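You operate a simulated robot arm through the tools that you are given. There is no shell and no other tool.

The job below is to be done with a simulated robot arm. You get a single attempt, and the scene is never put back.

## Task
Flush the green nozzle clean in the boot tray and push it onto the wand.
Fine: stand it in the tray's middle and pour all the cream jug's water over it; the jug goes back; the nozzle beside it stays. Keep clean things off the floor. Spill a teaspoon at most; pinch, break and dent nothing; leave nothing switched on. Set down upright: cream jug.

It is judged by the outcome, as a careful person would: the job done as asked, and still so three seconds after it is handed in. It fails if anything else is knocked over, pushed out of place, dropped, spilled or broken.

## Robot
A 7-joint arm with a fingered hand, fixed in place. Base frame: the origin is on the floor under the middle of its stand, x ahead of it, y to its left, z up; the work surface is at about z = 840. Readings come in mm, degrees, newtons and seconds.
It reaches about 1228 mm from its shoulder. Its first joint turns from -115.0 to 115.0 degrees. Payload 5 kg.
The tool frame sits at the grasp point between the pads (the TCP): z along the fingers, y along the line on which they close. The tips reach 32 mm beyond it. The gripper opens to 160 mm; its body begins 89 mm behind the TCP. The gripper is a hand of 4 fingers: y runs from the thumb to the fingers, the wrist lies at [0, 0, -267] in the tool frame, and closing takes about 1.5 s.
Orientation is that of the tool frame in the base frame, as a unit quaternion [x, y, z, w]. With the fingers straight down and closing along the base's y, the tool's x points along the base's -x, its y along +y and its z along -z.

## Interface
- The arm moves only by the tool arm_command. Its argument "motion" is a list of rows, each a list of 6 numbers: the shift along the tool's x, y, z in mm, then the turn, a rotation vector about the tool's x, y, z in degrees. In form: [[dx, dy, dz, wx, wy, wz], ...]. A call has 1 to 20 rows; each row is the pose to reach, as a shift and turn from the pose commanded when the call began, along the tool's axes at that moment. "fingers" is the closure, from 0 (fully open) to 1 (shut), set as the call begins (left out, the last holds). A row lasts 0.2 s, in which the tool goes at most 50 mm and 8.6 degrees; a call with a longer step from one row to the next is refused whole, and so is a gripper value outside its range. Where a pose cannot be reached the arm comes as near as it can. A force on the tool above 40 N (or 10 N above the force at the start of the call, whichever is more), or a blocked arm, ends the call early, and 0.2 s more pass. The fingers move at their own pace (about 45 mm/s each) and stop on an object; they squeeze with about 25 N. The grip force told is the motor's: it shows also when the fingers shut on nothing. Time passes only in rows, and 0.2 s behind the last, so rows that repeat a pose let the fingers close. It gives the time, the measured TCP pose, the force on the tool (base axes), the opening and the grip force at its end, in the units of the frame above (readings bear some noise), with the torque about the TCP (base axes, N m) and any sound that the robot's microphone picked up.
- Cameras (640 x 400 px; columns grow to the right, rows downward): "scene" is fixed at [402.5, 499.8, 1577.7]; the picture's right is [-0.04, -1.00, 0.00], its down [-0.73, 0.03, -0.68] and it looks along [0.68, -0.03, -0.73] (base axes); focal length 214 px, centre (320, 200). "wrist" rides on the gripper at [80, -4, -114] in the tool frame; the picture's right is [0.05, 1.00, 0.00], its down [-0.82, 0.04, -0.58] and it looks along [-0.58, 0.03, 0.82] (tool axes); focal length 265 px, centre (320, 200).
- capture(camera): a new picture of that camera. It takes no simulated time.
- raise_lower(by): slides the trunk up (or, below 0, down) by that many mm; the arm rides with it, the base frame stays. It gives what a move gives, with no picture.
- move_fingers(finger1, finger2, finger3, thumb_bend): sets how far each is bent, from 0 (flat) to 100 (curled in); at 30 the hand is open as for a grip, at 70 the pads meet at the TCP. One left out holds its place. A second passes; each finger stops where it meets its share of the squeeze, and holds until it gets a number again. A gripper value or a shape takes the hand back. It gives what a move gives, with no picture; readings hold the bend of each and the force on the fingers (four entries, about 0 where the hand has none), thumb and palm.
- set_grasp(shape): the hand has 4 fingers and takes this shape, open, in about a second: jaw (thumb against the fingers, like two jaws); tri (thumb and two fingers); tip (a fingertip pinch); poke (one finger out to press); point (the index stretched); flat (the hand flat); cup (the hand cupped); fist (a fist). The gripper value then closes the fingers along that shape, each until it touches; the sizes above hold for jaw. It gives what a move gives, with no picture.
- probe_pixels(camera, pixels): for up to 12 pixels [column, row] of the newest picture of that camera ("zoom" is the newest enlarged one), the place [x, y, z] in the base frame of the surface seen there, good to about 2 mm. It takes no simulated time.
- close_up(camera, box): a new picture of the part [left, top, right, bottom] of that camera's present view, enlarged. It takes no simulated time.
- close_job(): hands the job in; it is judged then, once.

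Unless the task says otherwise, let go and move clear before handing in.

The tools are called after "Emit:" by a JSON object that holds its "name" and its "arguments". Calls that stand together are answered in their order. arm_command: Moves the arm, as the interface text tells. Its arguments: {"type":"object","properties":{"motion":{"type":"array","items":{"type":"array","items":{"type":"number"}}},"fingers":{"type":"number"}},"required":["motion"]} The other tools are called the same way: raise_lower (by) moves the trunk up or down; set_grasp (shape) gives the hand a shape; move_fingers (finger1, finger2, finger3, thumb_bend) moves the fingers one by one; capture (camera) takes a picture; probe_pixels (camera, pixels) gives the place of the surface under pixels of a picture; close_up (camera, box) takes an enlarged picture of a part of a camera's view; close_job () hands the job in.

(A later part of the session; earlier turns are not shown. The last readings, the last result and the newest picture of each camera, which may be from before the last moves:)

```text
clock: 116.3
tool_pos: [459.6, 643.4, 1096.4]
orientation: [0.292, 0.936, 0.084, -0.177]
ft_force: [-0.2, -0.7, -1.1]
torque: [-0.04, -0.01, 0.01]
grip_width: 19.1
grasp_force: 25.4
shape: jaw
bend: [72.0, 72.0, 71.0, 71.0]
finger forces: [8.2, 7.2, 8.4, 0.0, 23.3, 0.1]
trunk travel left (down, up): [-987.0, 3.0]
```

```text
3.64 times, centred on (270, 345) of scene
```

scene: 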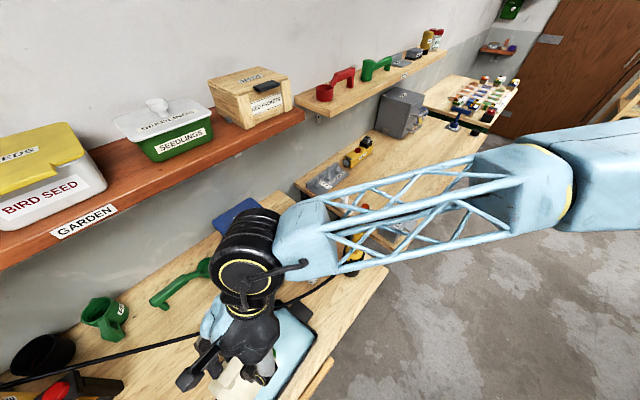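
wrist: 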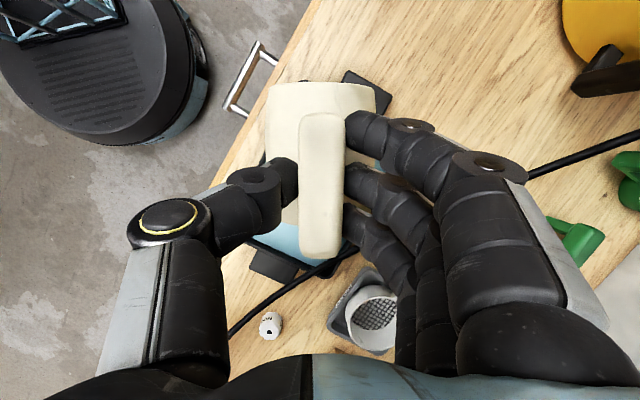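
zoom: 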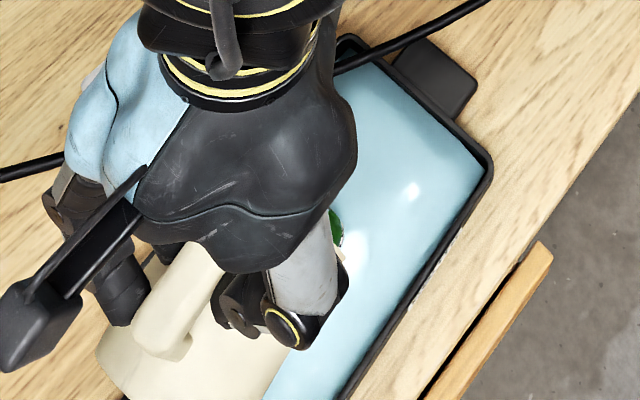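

At heading about −43° now, tilt ~92°, and the weight is ~1.1–1.8 N. I'll tilt another 10° and centre the lip over the nozzle, then hold so it drains fully.

Emit:
{"name": "arm_command", "arguments": {"motion": [[-5.4, 2.3, -2.3, 0, 1.7, 0], [-10.9, 4.7, -4.6, 0, 3.3, 0], [-16.3, 7, -6.9, 0, 5, 0], [-21.7, 9.3, -9.1, 0, 6.7, 0], [-27.2, 11.7, -11.4, 0, 8.3, 0], [-32.6, 14, -13.7, 0, 10, 0], [-32.6, 14, -13.7, 0, 10, 0], [-32.6, 14, -13.7, 0, 10, 0], [-32.6, 14, -13.7, 0, 10, 0], [-32.6, 14, -13.7, 0, 10, 0]]}}

Emit:
{"name": "capture", "arguments": {"camera": "scene"}}

Emit:
{"name": "capture", "arguments": {"camera": "wrist"}}

```text
clock: 118.5
tool_pos: [498.0, 634.6, 1097.6]
orientation: [0.283, 0.917, 0.109, -0.257]
ft_force: [0.0, -0.9, -1.3]
torque: [-0.02, 0.01, 0.0]
grip_width: 19.1
grasp_force: 25.1
shape: jaw
bend: [72.0, 72.0, 71.0, 71.0]
finger forces: [8.0, 7.2, 8.4, 0.0, 23.3, 0.0]
trunk travel left (down, up): [-987.0, 3.0]
```

```text
taken
```

scene: 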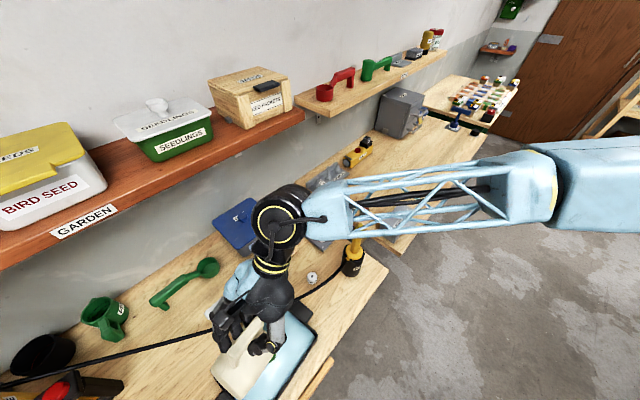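

```text
taken
```

wrist: 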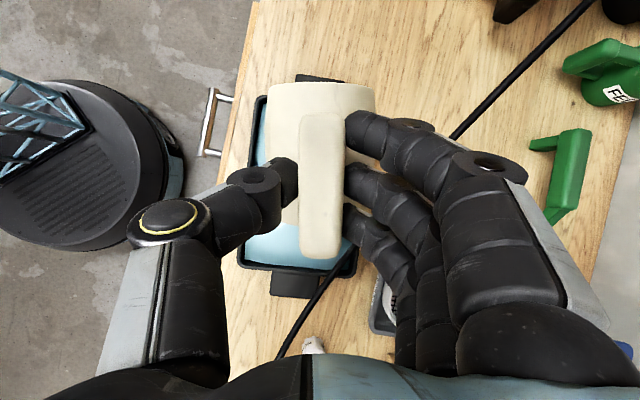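

Tilt is now ~102° with the lip over the nozzle, and the weight is down to ~1.3 N, so the jug is drained. I'll hold a little longer, then tilt back to about 30° while drawing back from the tray.

Emit:
{"name": "arm_command", "arguments": {"motion": [[0, 0, 0, 0, 0, 0], [0, 0, 0, 0, 0, 0], [0, 0, 0, 0, 0, 0], [0, 0, 0, 0, 0, 0], [9.7, -0.1, 3, 0, -6, 0], [19.5, -0.2, 5.9, 0, -12, 0], [29.2, -0.3, 8.9, 0, -18, 0], [38.9, -0.4, 11.8, 0, -24, 0], [48.6, -0.5, 14.8, 0, -30, 0], [58.4, -0.6, 17.8, 0, -36, 0], [68.1, -0.7, 20.7, 0, -42, 0], [77.8, -0.8, 23.7, 0, -48, 0], [87.5, -0.9, 26.6, 0, -54, 0], [97.3, -1, 29.6, 0, -60, 0], [107, -1.1, 32.5, 0, -66, 0], [116.7, -1.2, 35.5, 0, -72, 0], [116.7, -1.2, 35.5, 0, -72, 0]]}}

Emit:
{"name": "capture", "arguments": {"camera": "scene"}}

```text
clock: 122.1
tool_pos: [401.4, 698.6, 1131.5]
orientation: [0.294, 0.893, -0.078, 0.331]
ft_force: [0.2, -0.2, -1.0]
torque: [0.03, 0.07, -0.01]
grip_width: 19.0
grasp_force: 24.9
shape: jaw
bend: [72.0, 72.0, 71.0, 71.0]
finger forces: [8.2, 7.3, 8.7, 0.0, 23.2, 0.0]
trunk travel left (down, up): [-987.0, 3.0]
```

```text
taken
```

scene: 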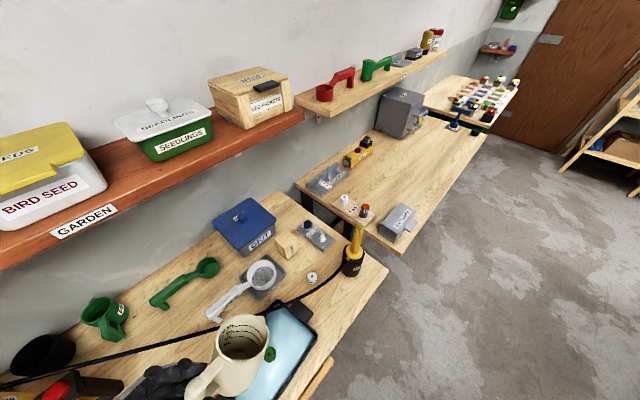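

The move back went cleanly to (401,699,1131), and the scene view is clear again with the jug upright-ish over the tray. I'll zoom to check that the jug is empty, the nozzle clean and standing, and the bench dry.

Emit:
{"name": "close_up", "arguments": {"camera": "scene", "box": [180, 280, 360, 400]}}

Emit:
{"name": "probe_pixels", "arguments": {"camera": "scene", "pixels": [[270, 353], [290, 340], [242, 345], [311, 277], [300, 320], [285, 375]]}}

```text
3.33 times, centred on (270, 340) of scene
```

zoom: 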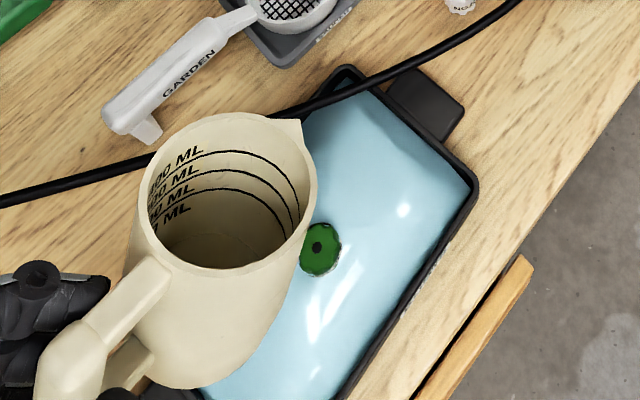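

```text
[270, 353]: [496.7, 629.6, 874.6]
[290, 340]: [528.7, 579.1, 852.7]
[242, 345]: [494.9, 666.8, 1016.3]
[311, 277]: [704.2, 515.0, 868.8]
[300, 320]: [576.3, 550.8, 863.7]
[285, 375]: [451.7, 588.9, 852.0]
```

The jug's inside is visibly empty, the nozzle is clean and upright in the tray's middle, and the bench is dry. I'll take the jug up on the proven high route first.

Emit:
{"name": "arm_command", "arguments": {"motion": [[-20.1, 1.7, -24.2, 0, 0, 0], [-40.1, 3.5, -48.4, 0, 0, 0], [-60.2, 5.2, -72.5, 0, -2, 0], [-80.3, 7, -96.7, 0, -5, 0], [-100.4, 8.7, -120.9, 0, -8, 0], [-120.4, 10.4, -145.1, 0, -11, 0], [-140.5, 12.2, -169.3, 0, -14, 0], [-160.6, 13.9, -193.4, 0, -17, 0], [-180.6, 15.7, -217.6, 0, -20, 0], [-200.7, 17.4, -241.8, 0, -23, 0], [-200.7, 17.4, -241.8, 0, -23, 0]]}}

```text
clock: 124.5
tool_pos: [400.6, 698.1, 1445.2]
orientation: [0.273, 0.81, -0.135, 0.502]
ft_force: [-0.2, 1.5, -0.4]
torque: [0.05, 0.07, 0.02]
grip_width: 19.0
grasp_force: 24.9
shape: jaw
bend: [72.0, 72.0, 71.0, 71.0]
finger forces: [8.2, 7.4, 8.7, 0.0, 23.2, 0.0]
trunk travel left (down, up): [-987.0, 3.0]
```

At height, z≈1445. Now the yaw of +83° up here, as rehearsed.

Emit:
{"name": "arm_command", "arguments": {"motion": [[-1.3, 2.3, 0.9, -6.1, 0.4, -3.2], [-2.6, 4.5, 1.9, -12.3, 0.8, -6.4], [-3.8, 6.8, 2.8, -18.4, 1.15, -9.6], [-5.1, 9.1, 3.8, -24.5, 1.5, -12.8], [-6.4, 11.3, 4.7, -30.7, 1.9, -16], [-7.7, 13.6, 5.7, -36.8, 2.3, -19.2], [-8.9, 15.9, 6.6, -42.9, 2.7, -22.3], [-10.2, 18.1, 7.5, -49.1, 3.1, -25.5], [-11.5, 20.4, 8.5, -55.2, 3.5, -28.7], [-12.8, 22.7, 9.4, -61.3, 3.8, -31.9], [-14, 24.9, 10.4, -67.5, 4.2, -35.1], [-15.3, 27.2, 11.3, -73.6, 4.6, -38.3], [-15.3, 27.2, 11.3, -73.6, 4.6, -38.3]]}}

```text
clock: 127.3
tool_pos: [428.6, 711.9, 1454.7]
orientation: [-0.334, 0.787, 0.232, 0.464]
ft_force: [-0.5, 0.2, -0.5]
torque: [-0.07, 0.04, 0.05]
grip_width: 18.8
grasp_force: 24.7
shape: jaw
bend: [72.0, 72.0, 71.0, 71.0]
finger forces: [7.9, 7.4, 8.6, 0.1, 22.8, 0.0]
trunk travel left (down, up): [-987.0, 3.0]
```

The yaw went well. Now I'll come down toward the jug's original place: TCP (334,752,1000), heading 47°, jug level.

Emit:
{"name": "arm_command", "arguments": {"motion": [[35.2, 6, 15.3, 0.2, -0.6, -0.2], [70.5, 12, 30.5, 0.35, -1.2, -0.4], [105.7, 17.9, 45.8, 0.5, -1.8, -0.6], [140.9, 23.9, 61.1, 0.7, -2.5, -0.8], [176.1, 29.9, 76.3, 0.9, -3.1, -1.05], [211.4, 35.9, 91.6, 1.06, -3.7, -1.27], [246.6, 41.8, 106.9, 1.24, -4.3, -1.5], [281.8, 47.8, 122.1, 1.4, -4.9, -1.7], [317, 53.8, 137.4, 1.6, -5.5, -1.9], [352.3, 59.8, 152.7, 1.8, -6.2, -2.1], [387.5, 65.7, 167.9, 1.95, -6.8, -2.3], [422.7, 71.7, 183.2, 2.1, -7.4, -2.5], [422.7, 71.7, 183.2, 2.1, -7.4, -2.5], [422.7, 71.7, 183.2, 2.1, -7.4, -2.5]]}}

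Emit:
{"name": "capture", "arguments": {"camera": "scene"}}

Emit:
{"name": "capture", "arguments": {"camera": "wrist"}}

```text
clock: 130.3
tool_pos: [336.2, 751.1, 999.7]
orientation: [-0.327, 0.752, 0.228, 0.525]
ft_force: [-0.3, 0.7, -1.7]
torque: [-0.07, 0.05, 0.01]
grip_width: 18.9
grasp_force: 25.1
shape: jaw
bend: [72.0, 72.0, 71.0, 71.0]
finger forces: [7.9, 7.5, 8.4, 0.1, 22.5, 0.1]
trunk travel left (down, up): [-987.0, 3.0]
```

```text
taken
```

scene: 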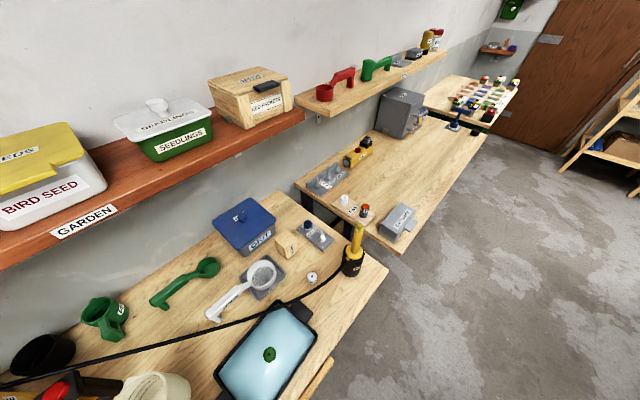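

```text
taken
```

wrist: 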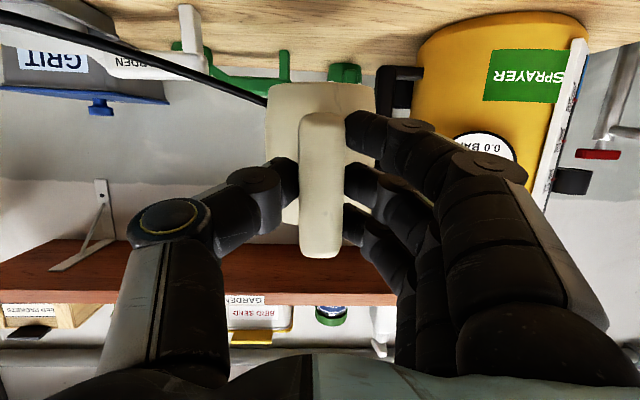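

The hand is exactly where I want it and the jug level; its base centre will come to about (400,831), its original spot. I'll lower it with the trunk, stopping ~14 mm above the bench.

Emit:
{"name": "raise_lower", "arguments": {"by": -80}}

Emit:
{"name": "close_up", "arguments": {"camera": "scene", "box": [120, 320, 280, 400]}}

Emit:
{"name": "capture", "arguments": {"camera": "wrist"}}

```text
clock: 131.4
tool_pos: [337.0, 749.6, 921.2]
orientation: [-0.327, 0.752, 0.229, 0.525]
ft_force: [-0.5, 0.9, -1.4]
torque: [-0.07, 0.04, 0.01]
grip_width: 19.2
grasp_force: 25.3
shape: jaw
bend: [72.0, 72.0, 71.0, 71.0]
finger forces: [7.8, 7.5, 8.4, 0.0, 22.5, 0.0]
trunk travel left (down, up): [-907.0, 83.0]
```

```text
4.00 times, centred on (200, 360) of scene
```

zoom: 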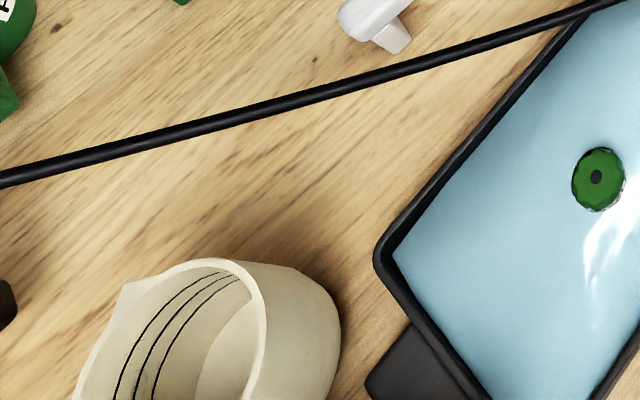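

```text
taken
```

wrist: 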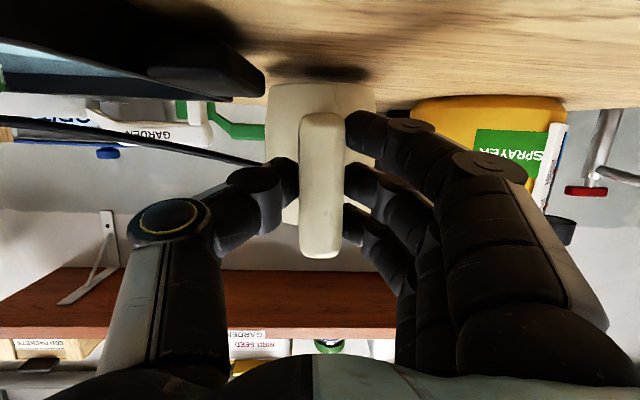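

Compared with the first picture the jug lines up with its original outline apart from the remaining height. I'll lower another 12 mm.

Emit:
{"name": "raise_lower", "arguments": {"by": -12}}

Emit:
{"name": "close_up", "arguments": {"camera": "scene", "box": [120, 320, 280, 400]}}

```text
clock: 132.0
tool_pos: [337.7, 751.0, 908.6]
orientation: [-0.327, 0.751, 0.229, 0.525]
ft_force: [0.3, 0.6, -1.3]
torque: [-0.05, 0.09, -0.03]
grip_width: 19.2
grasp_force: 24.9
shape: jaw
bend: [72.0, 72.0, 72.0, 71.0]
finger forces: [7.8, 7.5, 9.1, 0.0, 23.2, 0.0]
trunk travel left (down, up): [-895.0, 95.0]
```

```text
4.00 times, centred on (200, 360) of scene
```

zoom: 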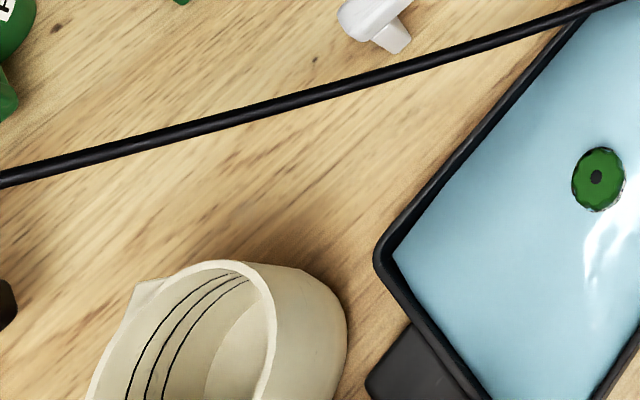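

The jug is ~5 mm off its first outline (rim top at (220,262) now versus (215,275) then). It isn't touching yet, so I'll nudge it (−5,+2) mm.

Emit:
{"name": "arm_command", "arguments": {"motion": [[0.4, 2.5, -0.9, 0, 0, 0], [0.7, 5, -1.8, 0, 0, 0], [0.7, 5, -1.8, 0, 0, 0]]}}

Emit:
{"name": "raise_lower", "arguments": {"by": -2}}

Emit:
{"name": "close_up", "arguments": {"camera": "scene", "box": [120, 320, 280, 400]}}

```text
clock: 132.8
tool_pos: [332.1, 753.3, 908.7]
orientation: [-0.326, 0.752, 0.228, 0.525]
ft_force: [0.7, -0.7, -0.7]
torque: [0.0, 0.03, -0.02]
grip_width: 19.1
grasp_force: 24.6
shape: jaw
bend: [72.0, 72.0, 72.0, 71.0]
finger forces: [7.8, 7.4, 8.9, 0.0, 23.2, 0.0]
trunk travel left (down, up): [-895.0, 95.0]
```

```text
clock: 133.3
tool_pos: [331.1, 753.6, 907.7]
orientation: [-0.326, 0.752, 0.228, 0.526]
ft_force: [-0.1, -1.6, 1.2]
torque: [0.13, -0.04, -0.01]
grip_width: 19.2
grasp_force: 25.0
shape: jaw
bend: [72.0, 72.0, 72.0, 71.0]
finger forces: [8.0, 7.5, 8.1, 0.0, 23.6, 0.1]
trunk travel left (down, up): [-893.0, 97.0]
```

```text
4.00 times, centred on (200, 360) of scene
```

zoom: 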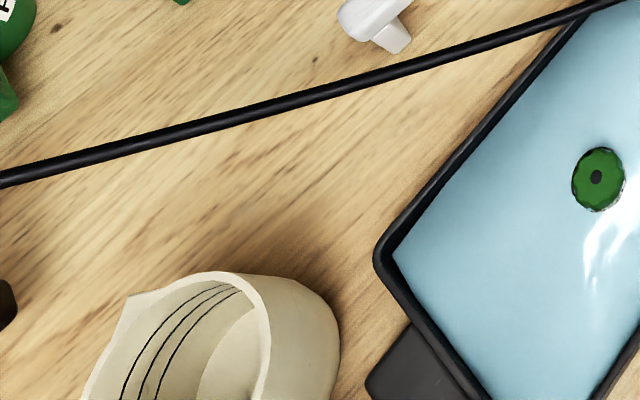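

Force flipped to +1.2 N: the jug stands on the bench, matching its first outline to within a few pixels. I'll open the fingers.

Emit:
{"name": "arm_command", "arguments": {"motion": [[0, 0, 0, 0, 0, 0], [0, 0, 0, 0, 0, 0], [0, 0, 0, 0, 0, 0], [0, 0, 0, 0, 0, 0], [0, 0, 0, 0, 0, 0], [0, 0, 0, 0, 0, 0]], "fingers": 0.6}}

Emit:
{"name": "capture", "arguments": {"camera": "wrist"}}

Emit:
{"name": "close_up", "arguments": {"camera": "scene", "box": [120, 320, 280, 400]}}

```text
clock: 134.8
tool_pos: [332.3, 753.5, 908.2]
orientation: [-0.327, 0.752, 0.228, 0.525]
ft_force: [0.1, -0.5, -0.4]
torque: [0.01, 0.01, -0.01]
grip_width: 63.2
grasp_force: 0.2
shape: jaw
bend: [73.0, 73.0, 73.0, 70.0]
finger forces: [0.0, 0.1, 0.0, 0.0, 0.0, 0.0]
trunk travel left (down, up): [-893.0, 97.0]
```

```text
taken
```

wrist: 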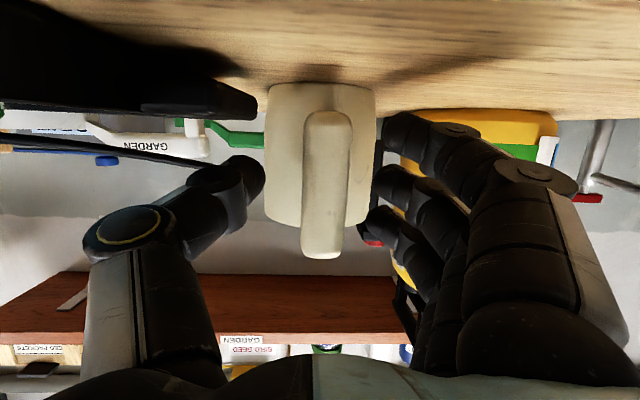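

```text
4.00 times, centred on (200, 360) of scene
```

zoom: 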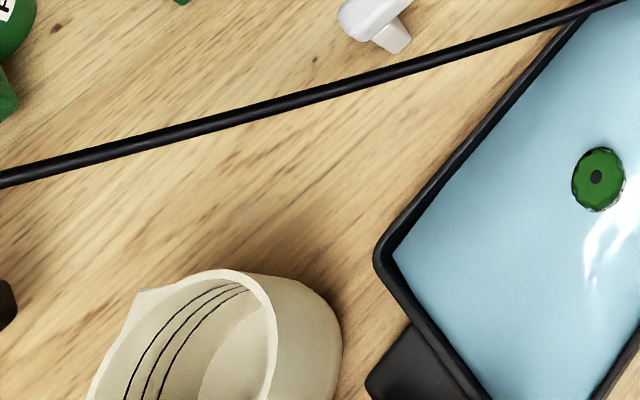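

The jug stands released and upright. I'll raise the trunk straight up by 97 mm to clear the handle.

Emit:
{"name": "raise_lower", "arguments": {"by": 97}}

Emit:
{"name": "capture", "arguments": {"camera": "wrist"}}

Emit:
{"name": "close_up", "arguments": {"camera": "scene", "box": [120, 320, 280, 400]}}

```text
clock: 136.1
tool_pos: [332.3, 753.8, 1003.4]
orientation: [-0.326, 0.752, 0.228, 0.526]
ft_force: [-0.1, 0.0, 0.1]
torque: [-0.02, 0.01, 0.01]
grip_width: 63.4
grasp_force: 0.0
shape: jaw
bend: [73.0, 73.0, 73.0, 70.0]
finger forces: [0.0, 0.0, 0.0, 0.1, 0.0, 0.0]
trunk travel left (down, up): [-990.0, 0.0]
```

```text
taken
```

wrist: 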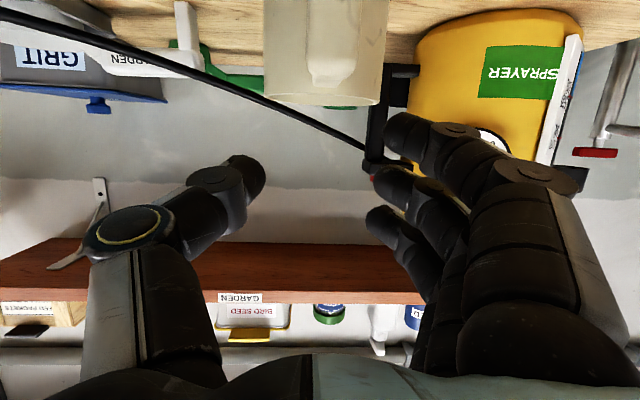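

```text
4.00 times, centred on (200, 360) of scene
```

zoom: 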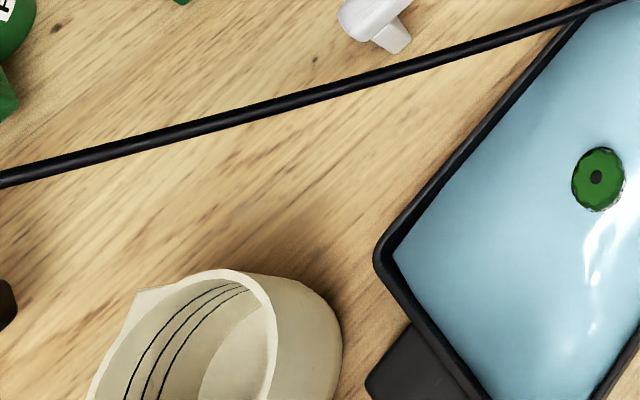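

Clear of the jug, and it hasn't moved. I'll rise further while pitching the hand down, to get back to the hand-down posture.

Emit:
{"name": "arm_command", "arguments": {"motion": [[-14.1, 0, -5.2, 0, 0, 0], [-28.1, 0, -10.4, 0, 2, 0], [-46.9, 0, -17.3, 0, 10, 0], [-65.7, 0, -24.2, 0, 18, 0], [-84.4, 0, -31.1, 0, 26, 0], [-103.2, 0, -38, 0, 34, 0], [-121.9, 0, -44.9, 0, 42, 0], [-140.7, 0, -51.8, 0, 50, 0], [-159.5, 0, -58.7, 0, 58, 0], [-178.2, 0, -65.6, 0, 66, 0], [-187.6, 0, -69, 0, 70, 0], [-187.6, 0, -69, 0, 70, 0]]}}

Emit:
{"name": "capture", "arguments": {"camera": "scene"}}

```text
clock: 138.7
tool_pos: [332.7, 752.1, 1205.4]
orientation: [-0.398, 0.917, -0.001, -0.001]
ft_force: [0.2, 0.3, -0.3]
torque: [0.02, 0.0, 0.01]
grip_width: 63.7
grasp_force: 0.2
shape: jaw
bend: [73.0, 73.0, 73.0, 70.0]
finger forces: [0.1, 0.0, 0.0, 0.1, 0.1, 0.0]
trunk travel left (down, up): [-990.0, 0.0]
```

```text
taken
```

scene: 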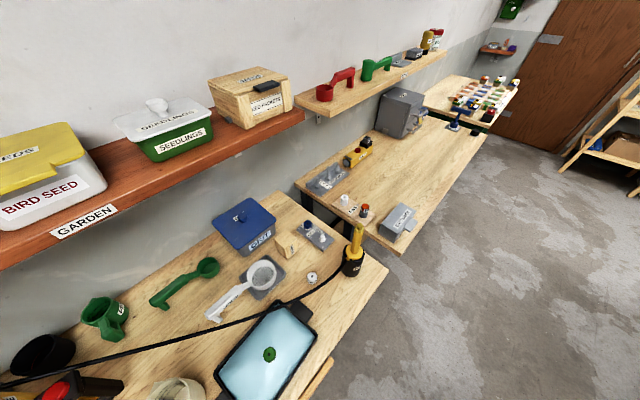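

The hand points down at (333,752,1205). I'll move over the tray, then lower the trunk 200 mm for comfortable reach.

Emit:
{"name": "arm_command", "arguments": {"motion": [[-5.2, -40.1, 0, 0, 0, 0], [-10.4, -80.2, 0, 0, 0, 0], [-15.7, -120.3, 0, 0, 0, 0], [-20.9, -160.4, 0, 0, 0, 0], [-26.1, -200.5, 0, 0, 0, 0], [-26.1, -200.5, 0, 0, 0, 0]], "fingers": 0.55}}

Emit:
{"name": "raise_lower", "arguments": {"by": -200}}

Emit:
{"name": "capture", "arguments": {"camera": "wrist"}}

Emit:
{"name": "close_up", "arguments": {"camera": "wrist", "box": [250, 60, 390, 160]}}

```text
clock: 140.1
tool_pos: [493.8, 638.5, 1202.8]
orientation: [-0.398, 0.917, 0.0, 0.0]
ft_force: [0.0, 0.9, -0.3]
torque: [-0.03, -0.04, -0.01]
grip_width: 71.3
grasp_force: 0.2
shape: jaw
bend: [73.0, 73.0, 73.0, 70.0]
finger forces: [0.0, 0.1, 0.0, 0.0, 0.1, 0.0]
trunk travel left (down, up): [-990.0, 0.0]
```

```text
clock: 142.2
tool_pos: [495.2, 636.4, 1003.3]
orientation: [-0.397, 0.918, -0.001, -0.001]
ft_force: [-0.2, 0.3, 0.1]
torque: [-0.04, -0.01, -0.02]
grip_width: 71.1
grasp_force: 0.1
shape: jaw
bend: [73.0, 73.0, 73.0, 70.0]
finger forces: [0.0, 0.1, 0.1, 0.1, 0.1, 0.1]
trunk travel left (down, up): [-790.0, 200.0]
```

```text
taken
```

wrist: 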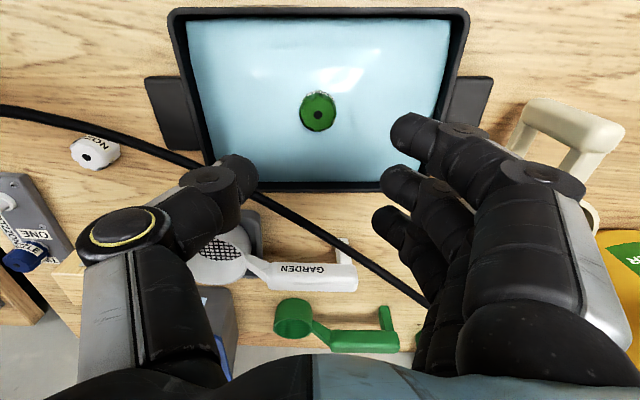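

```text
4.00 times, centred on (320, 110) of wrist
```

zoom: 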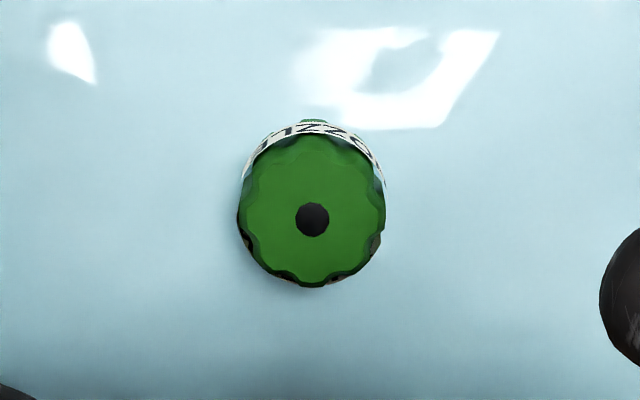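

The nozzle is clean, bright green, at (318,115). I'll probe its centre precisely.

Emit:
{"name": "probe_pixels", "arguments": {"camera": "wrist", "pixels": [[318, 115], [303, 114], [335, 114], [318, 128], [318, 101], [250, 190], [238, 160], [395, 180], [330, 240]]}}

```text
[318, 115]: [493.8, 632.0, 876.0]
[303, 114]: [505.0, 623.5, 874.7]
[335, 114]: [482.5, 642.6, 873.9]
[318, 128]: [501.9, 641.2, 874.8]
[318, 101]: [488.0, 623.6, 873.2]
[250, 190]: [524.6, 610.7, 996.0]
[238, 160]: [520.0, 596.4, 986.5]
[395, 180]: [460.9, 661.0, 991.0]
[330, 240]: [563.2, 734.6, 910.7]
```

Nozzle centre is (494.5,632.5). Allowing for the thumb's longer stroke I'll offset 6 mm and lower to TCP z≈886.

Emit:
{"name": "arm_command", "arguments": {"motion": [[3.3, -8.2, 0, 0, 0, 0], [3.3, -8.2, 35, 0, 0, 0], [3.3, -8.2, 65, 0, 0, 0], [3.3, -8.2, 90, 0, 0, 0], [3.3, -8.2, 107, 0, 0, 0], [3.3, -8.2, 116.5, 0, 0, 0], [3.3, -8.2, 116.5, 0, 0, 0]]}}

Emit:
{"name": "capture", "arguments": {"camera": "wrist"}}

Emit:
{"name": "close_up", "arguments": {"camera": "wrist", "box": [220, 100, 420, 260]}}

```text
clock: 143.8
tool_pos: [499.1, 629.2, 887.0]
orientation: [-0.397, 0.918, -0.001, -0.001]
ft_force: [-0.1, -1.4, -0.6]
torque: [-0.02, 0.01, 0.0]
grip_width: 71.5
grasp_force: 0.0
shape: jaw
bend: [73.0, 73.0, 73.0, 70.0]
finger forces: [0.0, 0.1, 0.0, 0.0, 0.0, 0.1]
trunk travel left (down, up): [-790.0, 200.0]
```

```text
taken
```

wrist: 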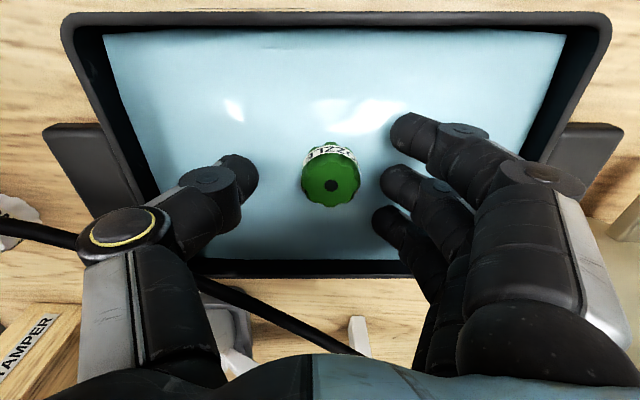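

```text
2.50 times, centred on (320, 180) of wrist
```

zoom: 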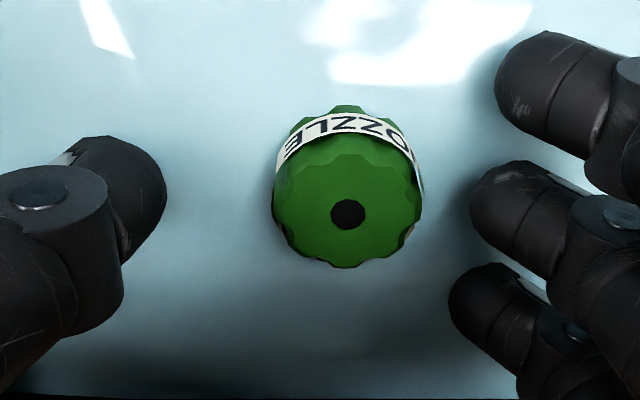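

The nozzle sits suitably offset between thumb (zoom 165) and middle finger (470). I'll close on it.

Emit:
{"name": "arm_command", "arguments": {"motion": [[0, 0, 0, 0, 0, 0], [0, 0, 0, 0, 0, 0], [0, 0, 0, 0, 0, 0], [0, 0, 0, 0, 0, 0], [0, 0, 0, 0, 0, 0], [0, 0, 0, 0, 0, 0]], "fingers": 0.9}}

Emit:
{"name": "close_up", "arguments": {"camera": "wrist", "box": [260, 120, 400, 240]}}

```text
clock: 145.2
tool_pos: [499.9, 628.7, 888.7]
orientation: [-0.398, 0.918, 0.0, -0.001]
ft_force: [-0.7, -1.1, 3.7]
torque: [0.04, 0.05, 0.02]
grip_width: 11.0
grasp_force: 25.0
shape: jaw
bend: [68.0, 71.0, 68.0, 72.0]
finger forces: [0.0, 14.8, 0.1, 0.1, 16.2, 0.0]
trunk travel left (down, up): [-790.0, 200.0]
```

```text
3.33 times, centred on (330, 180) of wrist
```

zoom: 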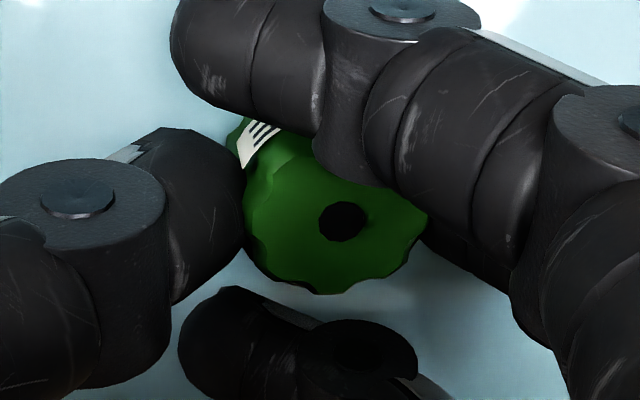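

Held with ~15 N from thumb and middle finger. I'll lift it clear of the tray, up to z≈1000.

Emit:
{"name": "arm_command", "arguments": {"motion": [[0, 0, -5, 0, 0, 0], [0, 0, -15, 0, 0, 0], [0, 0, -35, 0, 0, 0], [0, 0, -60, 0, 0, 0], [0, 0, -90, 0, 0, 0], [0, 0, -115, 0, 0, 0], [0, 0, -115, 0, 0, 0]]}}

Emit:
{"name": "capture", "arguments": {"camera": "wrist"}}

Emit:
{"name": "close_up", "arguments": {"camera": "wrist", "box": [260, 120, 400, 240]}}

Emit:
{"name": "capture", "arguments": {"camera": "scene"}}

```text
clock: 146.8
tool_pos: [500.3, 630.7, 1000.3]
orientation: [-0.398, 0.918, 0.0, -0.001]
ft_force: [-0.6, -0.9, 0.5]
torque: [0.0, 0.0, 0.01]
grip_width: 10.2
grasp_force: 24.6
shape: jaw
bend: [68.0, 71.0, 68.0, 72.0]
finger forces: [0.1, 14.8, 0.0, 0.0, 14.8, 0.0]
trunk travel left (down, up): [-790.0, 200.0]
```

```text
taken
```

wrist: 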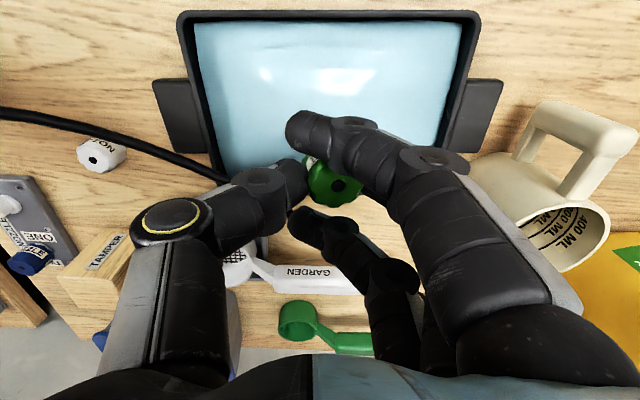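

```text
3.33 times, centred on (330, 180) of wrist
```

zoom: 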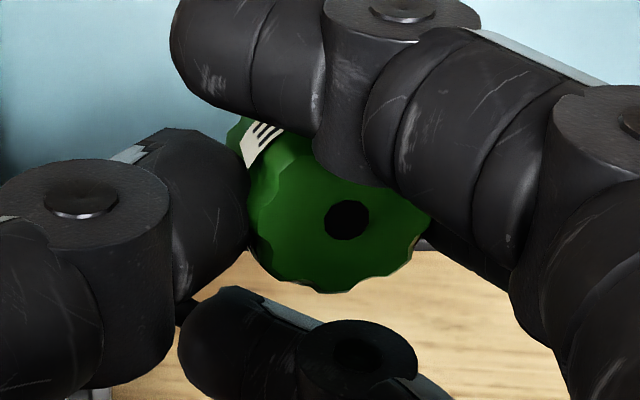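

```text
taken
```

scene: 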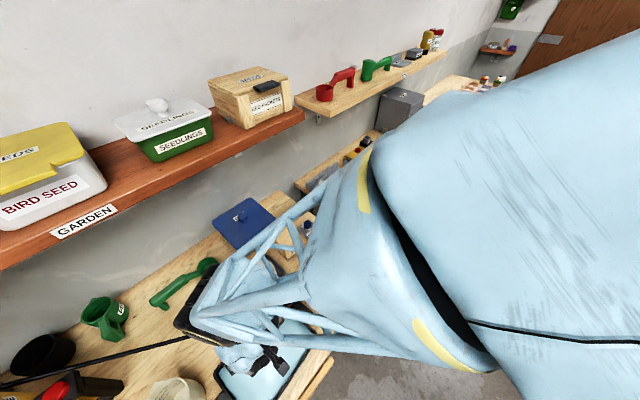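

The nozzle is lifted and firmly held. I'll probe its top face to measure any tilt and its exact offset in the hand.

Emit:
{"name": "probe_pixels", "arguments": {"camera": "zoom", "pixels": [[290, 205], [300, 250], [330, 270], [375, 268], [405, 215], [395, 240], [310, 180], [285, 230], [360, 255], [320, 240], [390, 210], [300, 165]]}}

Emit:
{"name": "probe_pixels", "arguments": {"camera": "wrist", "pixels": [[338, 195], [328, 187], [349, 190], [338, 178], [338, 186], [345, 195], [330, 195], [355, 188]]}}

```text
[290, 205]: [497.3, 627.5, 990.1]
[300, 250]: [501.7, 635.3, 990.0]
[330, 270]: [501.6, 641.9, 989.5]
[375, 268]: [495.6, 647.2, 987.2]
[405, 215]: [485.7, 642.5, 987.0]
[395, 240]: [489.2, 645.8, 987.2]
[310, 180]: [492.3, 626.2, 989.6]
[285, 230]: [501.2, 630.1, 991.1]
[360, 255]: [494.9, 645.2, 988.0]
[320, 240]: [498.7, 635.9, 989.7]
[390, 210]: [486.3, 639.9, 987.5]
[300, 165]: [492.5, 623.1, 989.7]
```

```text
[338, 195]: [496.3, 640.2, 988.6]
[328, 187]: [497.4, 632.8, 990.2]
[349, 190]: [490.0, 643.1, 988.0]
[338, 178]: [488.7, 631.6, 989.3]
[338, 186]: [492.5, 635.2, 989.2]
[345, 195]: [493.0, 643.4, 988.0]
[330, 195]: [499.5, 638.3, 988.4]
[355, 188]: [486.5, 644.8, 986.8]
```

The nozzle leans ~10° toward the fingers, its top centre 8.8 mm to the finger side of the TCP; I'll correct that with a hand tilt later. First I'll rise to z≈1190 and move beside the wand to measure its tip with the wrist camera.

Emit:
{"name": "arm_command", "arguments": {"motion": [[0, 0, -45, 0, 0, 0], [0, 0, -90, 0, 0, 0], [0, 0, -140, 0, 0, 0], [0, 0, -190, 0, 0, 0], [-6, -43.4, -190, 0, 0, 0], [-12, -86.8, -190, 0, 0, 0], [-18, -130.1, -190, 0, 0, 0], [-24, -173.5, -190, 0, 0, 0], [-30, -216.9, -190, 0, 0, 0], [-36, -260.3, -190, 0, 0, 0], [-42, -303.6, -190, 0, 0, 0], [-48.1, -347, -190, 0, 0, 0], [-48.1, -347, -190, 0, 0, 0]]}}

Emit:
{"name": "capture", "arguments": {"camera": "wrist"}}

Emit:
{"name": "capture", "arguments": {"camera": "scene"}}

```text
clock: 149.6
tool_pos: [787.1, 428.8, 1190.9]
orientation: [-0.399, 0.917, 0.0, 0.0]
ft_force: [0.0, 0.1, 0.1]
torque: [-0.04, -0.01, -0.01]
grip_width: 10.4
grasp_force: 25.2
shape: jaw
bend: [68.0, 71.0, 68.0, 72.0]
finger forces: [0.0, 14.9, 0.0, 0.0, 14.7, 0.1]
trunk travel left (down, up): [-790.0, 200.0]
```

```text
taken
```

wrist: 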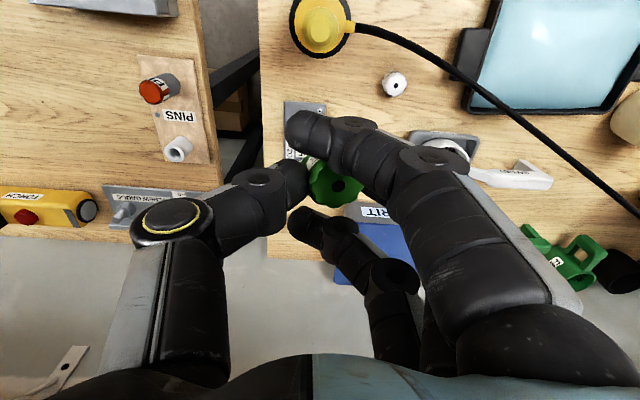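

```text
taken
```

scene: 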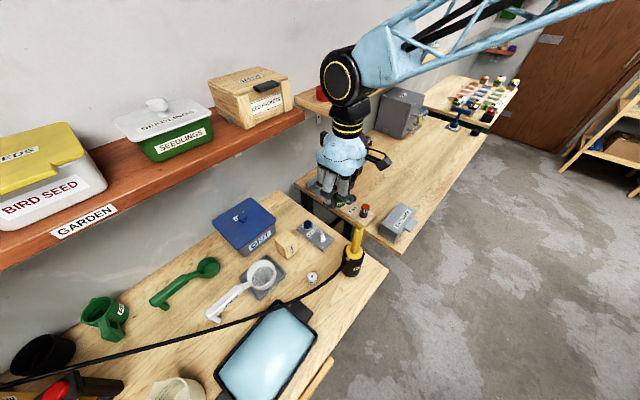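

The wand now appears almost straight from above at (320,32). I'll zoom in and probe its tip.

Emit:
{"name": "close_up", "arguments": {"camera": "wrist", "box": [280, 0, 360, 60]}}

Emit:
{"name": "probe_pixels", "arguments": {"camera": "wrist", "pixels": [[319, 33], [310, 33], [327, 33], [319, 25], [319, 41], [305, 30], [333, 30], [322, 20], [320, 48], [323, 28], [315, 36], [319, 12]]}}

```text
6.67 times, centred on (320, 30) of wrist
```

zoom: 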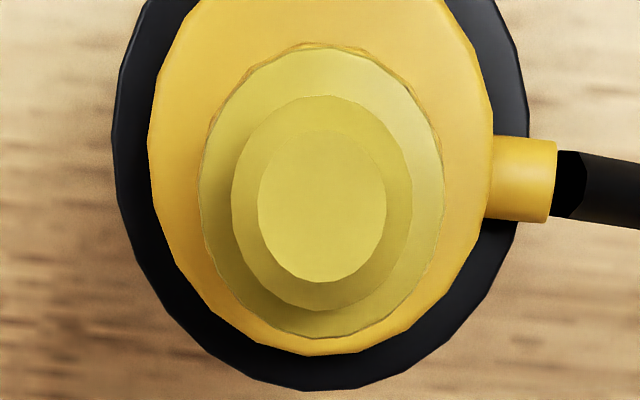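

```text
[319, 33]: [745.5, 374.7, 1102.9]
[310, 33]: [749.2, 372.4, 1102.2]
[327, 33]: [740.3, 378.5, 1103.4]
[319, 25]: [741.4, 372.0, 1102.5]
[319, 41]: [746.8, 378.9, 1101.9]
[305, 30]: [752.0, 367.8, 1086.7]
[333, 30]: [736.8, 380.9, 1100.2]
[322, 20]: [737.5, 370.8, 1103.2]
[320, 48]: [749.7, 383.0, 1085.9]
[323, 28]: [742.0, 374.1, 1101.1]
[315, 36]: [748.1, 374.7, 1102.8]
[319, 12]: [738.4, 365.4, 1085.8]
```

The wand's plug is centred at about (743,375), top z≈1102.7, ~18 mm across with a shoulder at z≈1086. I'll turn the hand −10.5° so the nozzle is vertical and bring it over the plug at a safe height.

Emit:
{"name": "arm_command", "arguments": {"motion": [[11.3, -2.6, 0, -1.75, 0, 0], [22.5, -5.1, 0, -3.5, 0, 0], [33.8, -7.7, 0, -5.25, 0, 0], [45, -10.2, 0, -7, 0, 0], [56.3, -12.8, 0, -8.75, 0, 0], [67.5, -15.3, 0, -10.5, 0, 0], [67.5, -15.3, 0, -10.5, 0, 0], [67.5, -15.3, 0, -10.5, 0, 0]]}}

Emit:
{"name": "capture", "arguments": {"camera": "wrist"}}

Emit:
{"name": "capture", "arguments": {"camera": "scene"}}

Emit:
{"name": "close_up", "arguments": {"camera": "scene", "box": [310, 160, 410, 270]}}

```text
clock: 151.4
tool_pos: [749.6, 368.2, 1191.9]
orientation: [-0.396, 0.914, 0.083, -0.037]
ft_force: [-0.7, 1.0, -0.9]
torque: [-0.01, -0.03, 0.03]
grip_width: 10.6
grasp_force: 25.1
shape: jaw
bend: [68.0, 71.0, 68.0, 72.0]
finger forces: [0.0, 14.7, 0.0, 0.0, 14.7, 0.0]
trunk travel left (down, up): [-790.0, 200.0]
```

```text
taken
```

wrist: 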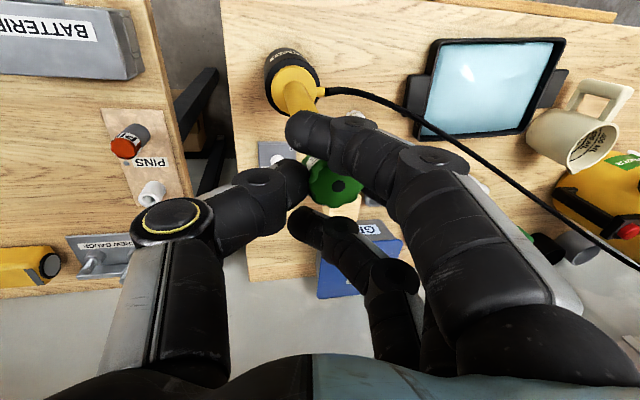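

```text
taken
```

scene: 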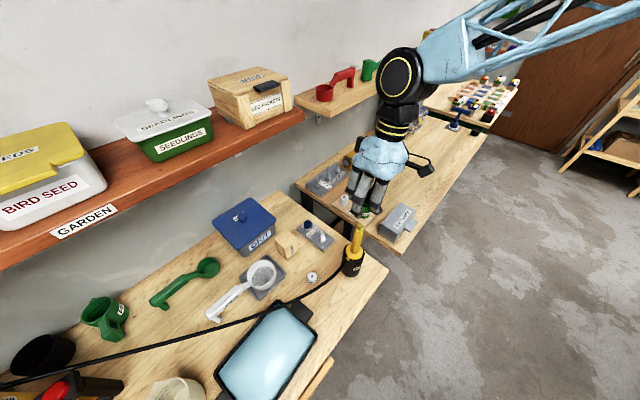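

```text
3.64 times, centred on (360, 215) of scene
```

zoom: 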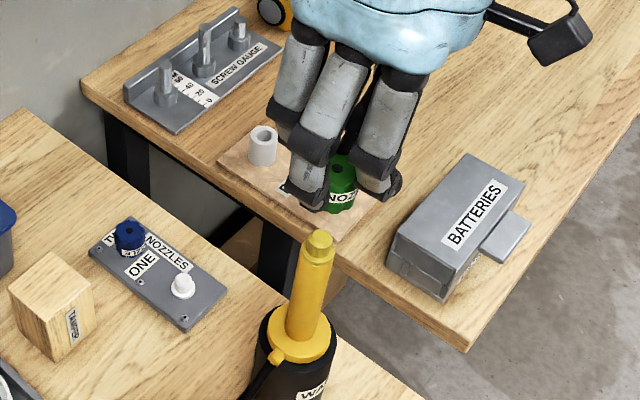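

The scene zoom shows the nozzle above and slightly behind the wand tip ((341,180) vs (320,240)). I'll probe nozzle and tip together to align them.

Emit:
{"name": "probe_pixels", "arguments": {"camera": "wrist", "pixels": [[340, 186], [340, 195], [330, 188], [350, 190], [340, 178], [332, 197], [356, 188], [345, 200], [322, 182], [350, 200], [330, 180], [338, 203]]}}

Emit:
{"name": "probe_pixels", "arguments": {"camera": "zoom", "pixels": [[320, 238], [311, 240], [329, 240], [320, 232], [318, 250], [341, 172], [338, 195], [350, 200], [330, 200], [345, 160], [355, 180], [310, 290]]}}

Emit:
{"name": "close_up", "arguments": {"camera": "wrist", "box": [270, 130, 410, 240]}}

```text
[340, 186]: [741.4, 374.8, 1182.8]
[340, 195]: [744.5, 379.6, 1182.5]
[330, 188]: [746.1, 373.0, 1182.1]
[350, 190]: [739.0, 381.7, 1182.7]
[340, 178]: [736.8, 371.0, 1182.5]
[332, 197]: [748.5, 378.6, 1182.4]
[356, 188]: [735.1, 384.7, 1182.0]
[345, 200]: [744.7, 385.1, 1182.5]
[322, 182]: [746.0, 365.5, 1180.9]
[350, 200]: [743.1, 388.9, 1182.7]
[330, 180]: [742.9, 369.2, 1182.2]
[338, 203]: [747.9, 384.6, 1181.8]
```

```text
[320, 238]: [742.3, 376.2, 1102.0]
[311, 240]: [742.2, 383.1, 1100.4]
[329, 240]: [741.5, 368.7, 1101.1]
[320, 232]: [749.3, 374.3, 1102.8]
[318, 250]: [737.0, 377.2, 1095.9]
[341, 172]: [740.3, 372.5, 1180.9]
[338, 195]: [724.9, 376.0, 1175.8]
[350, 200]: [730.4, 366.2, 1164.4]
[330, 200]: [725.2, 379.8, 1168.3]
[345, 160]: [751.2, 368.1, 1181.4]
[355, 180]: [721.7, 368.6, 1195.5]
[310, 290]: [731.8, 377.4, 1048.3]
```

```text
3.64 times, centred on (340, 185) of wrist
```

zoom: 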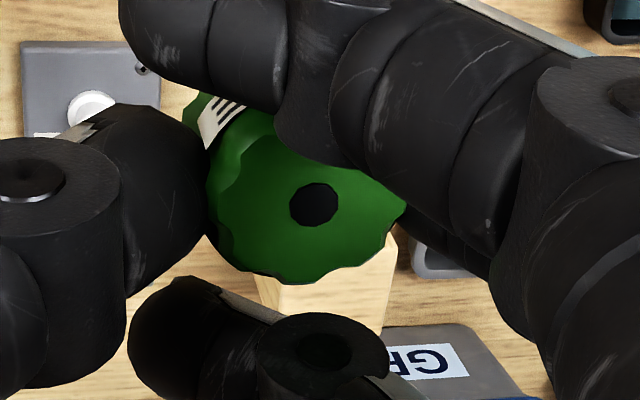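

The nozzle's face is now level and its hole centre (742.4,374.7) is within 1 mm of the plug's centre (743.3,375). I'll lower straight down 45 mm, to about 5 mm above the plug.

Emit:
{"name": "arm_command", "arguments": {"motion": [[-0.8, -0.5, 0, 0, 0, 0], [-0.8, -3.2, 14.8, 0, 0, 0], [-0.8, -5.9, 29.5, 0, 0, 0], [-0.8, -7.7, 39.4, 0, 0, 0], [-0.8, -8.6, 44.3, 0, 0, 0], [-0.8, -8.6, 44.3, 0, 0, 0], [-0.8, -8.6, 44.3, 0, 0, 0]]}}

Emit:
{"name": "capture", "arguments": {"camera": "wrist"}}

Emit:
{"name": "capture", "arguments": {"camera": "scene"}}

Emit:
{"name": "close_up", "arguments": {"camera": "scene", "box": [330, 190, 400, 260]}}

```text
clock: 153.0
tool_pos: [751.6, 367.0, 1146.3]
orientation: [-0.397, 0.913, 0.084, -0.037]
ft_force: [0.9, 0.4, -1.2]
torque: [-0.01, 0.03, -0.06]
grip_width: 10.3
grasp_force: 25.0
shape: jaw
bend: [68.0, 71.0, 68.0, 72.0]
finger forces: [0.1, 14.7, 0.0, 0.0, 14.7, 0.1]
trunk travel left (down, up): [-790.0, 200.0]
```

```text
taken
```

wrist: 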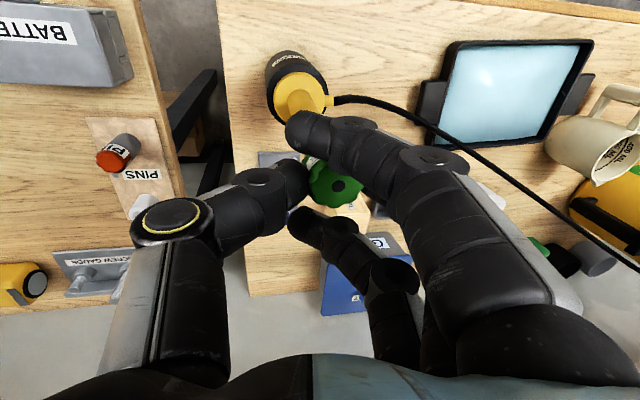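

```text
taken
```

scene: 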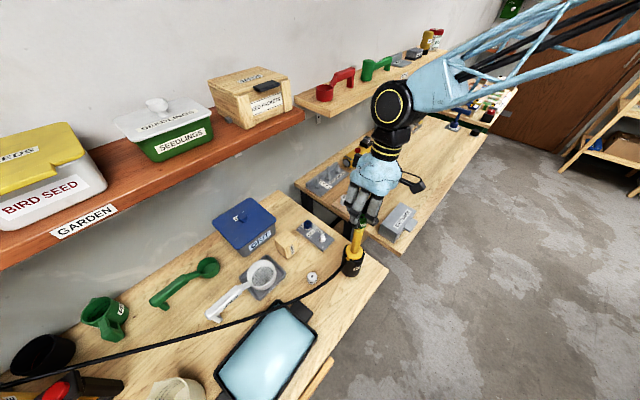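

```text
5.71 times, centred on (365, 225) of scene
```

zoom: 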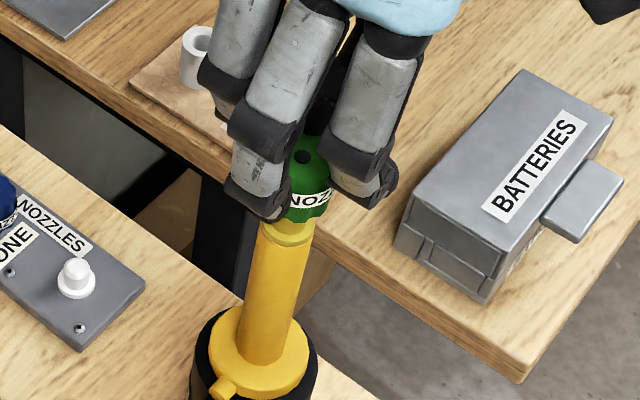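

The nozzle is just above the plug and looks in line with the wand's axis. I'll recheck the hole's position once more from the wrist view.

Emit:
{"name": "close_up", "arguments": {"camera": "wrist", "box": [270, 130, 410, 240]}}

Emit:
{"name": "probe_pixels", "arguments": {"camera": "zoom", "pixels": [[313, 205], [345, 205], [313, 235], [280, 205], [313, 175], [260, 240], [370, 220], [330, 265], [250, 190], [290, 255]]}}

```text
3.64 times, centred on (340, 185) of wrist
```

zoom: 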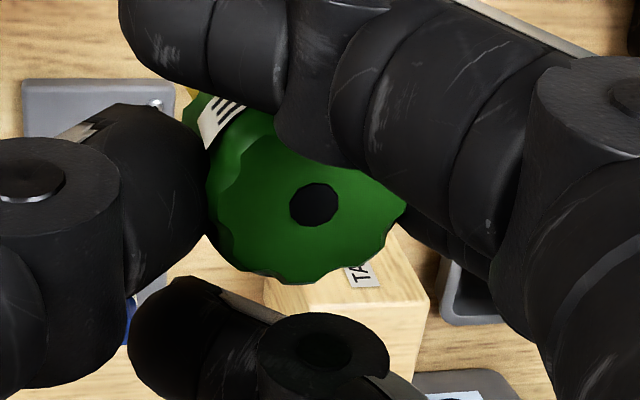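

```text
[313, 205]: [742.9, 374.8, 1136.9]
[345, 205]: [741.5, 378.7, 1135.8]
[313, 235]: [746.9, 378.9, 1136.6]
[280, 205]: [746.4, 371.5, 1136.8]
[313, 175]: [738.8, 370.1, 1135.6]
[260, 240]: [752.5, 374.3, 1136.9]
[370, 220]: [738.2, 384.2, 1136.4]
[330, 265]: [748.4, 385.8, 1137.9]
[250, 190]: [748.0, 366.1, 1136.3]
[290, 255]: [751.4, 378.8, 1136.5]
```

Hole centre (743.2,374.8) matches the plug centre; about 5 mm of gap remain. I'll lower slowly 9 mm and watch the force.

Emit:
{"name": "arm_command", "arguments": {"motion": [[0, -0.4, 2, 0, 0, 0], [0, -0.7, 3.9, 0, 0, 0], [0, -1.1, 5.9, 0, 0, 0], [0, -1.4, 7.4, 0, 0, 0], [0, -1.6, 8.9, 0, 0, 0], [0, -1.6, 8.9, 0, 0, 0]]}}

Emit:
{"name": "close_up", "arguments": {"camera": "scene", "box": [330, 190, 400, 260]}}

```text
clock: 154.4
tool_pos: [751.6, 367.7, 1137.3]
orientation: [-0.396, 0.914, 0.083, -0.037]
ft_force: [0.1, 0.4, -0.6]
torque: [-0.02, -0.02, -0.03]
grip_width: 10.3
grasp_force: 25.5
shape: jaw
bend: [68.0, 71.0, 68.0, 72.0]
finger forces: [0.0, 14.6, 0.0, 0.0, 14.7, 0.0]
trunk travel left (down, up): [-790.0, 200.0]
```

```text
5.71 times, centred on (365, 225) of scene
```

zoom: 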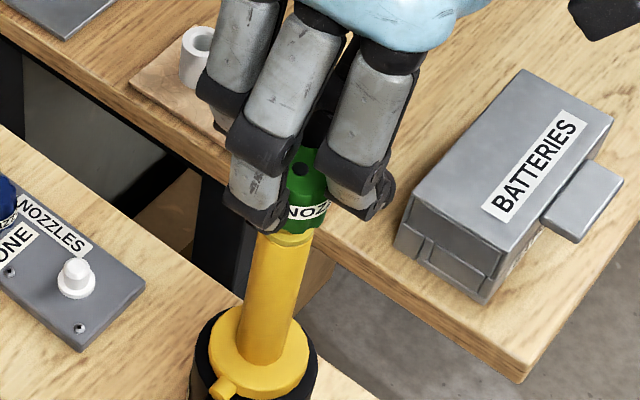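

No resistance although the nozzle's rim is now below the plug's top, so the plug has entered the socket. I'll push on down, 2 mm per row, up to another 13 mm.

Emit:
{"name": "arm_command", "arguments": {"motion": [[0, -0.4, 2, 0, 0, 0], [0, -0.7, 3.9, 0, 0, 0], [0, -1.1, 5.9, 0, 0, 0], [0, -1.5, 7.9, 0, 0, 0], [0, -1.8, 9.8, 0, 0, 0], [0, -2.2, 11.8, 0, 0, 0], [0, -2.4, 12.8, 0, 0, 0]]}}

Emit:
{"name": "close_up", "arguments": {"camera": "scene", "box": [330, 190, 400, 260]}}

Emit:
{"name": "capture", "arguments": {"camera": "wrist"}}

```text
clock: 156.0
tool_pos: [751.2, 367.4, 1124.6]
orientation: [-0.396, 0.914, 0.084, -0.037]
ft_force: [-0.3, -0.6, -0.6]
torque: [0.01, -0.02, 0.04]
grip_width: 10.3
grasp_force: 25.2
shape: jaw
bend: [68.0, 71.0, 68.0, 72.0]
finger forces: [0.0, 14.7, 0.0, 0.0, 14.7, 0.0]
trunk travel left (down, up): [-790.0, 200.0]
```

```text
5.71 times, centred on (365, 225) of scene
```

zoom: 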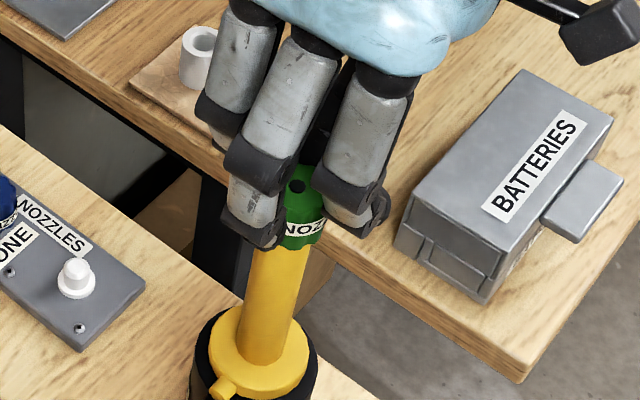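

```text
taken
```

wrist: 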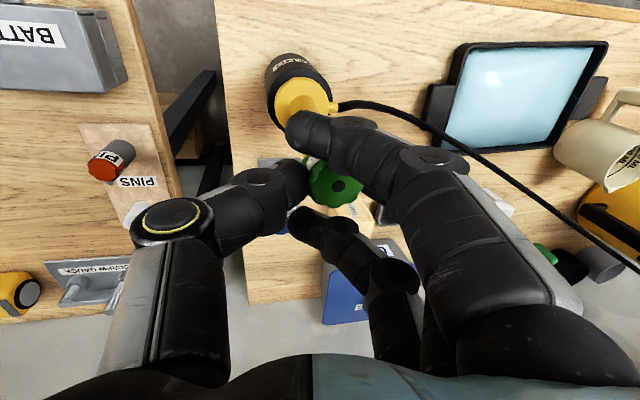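

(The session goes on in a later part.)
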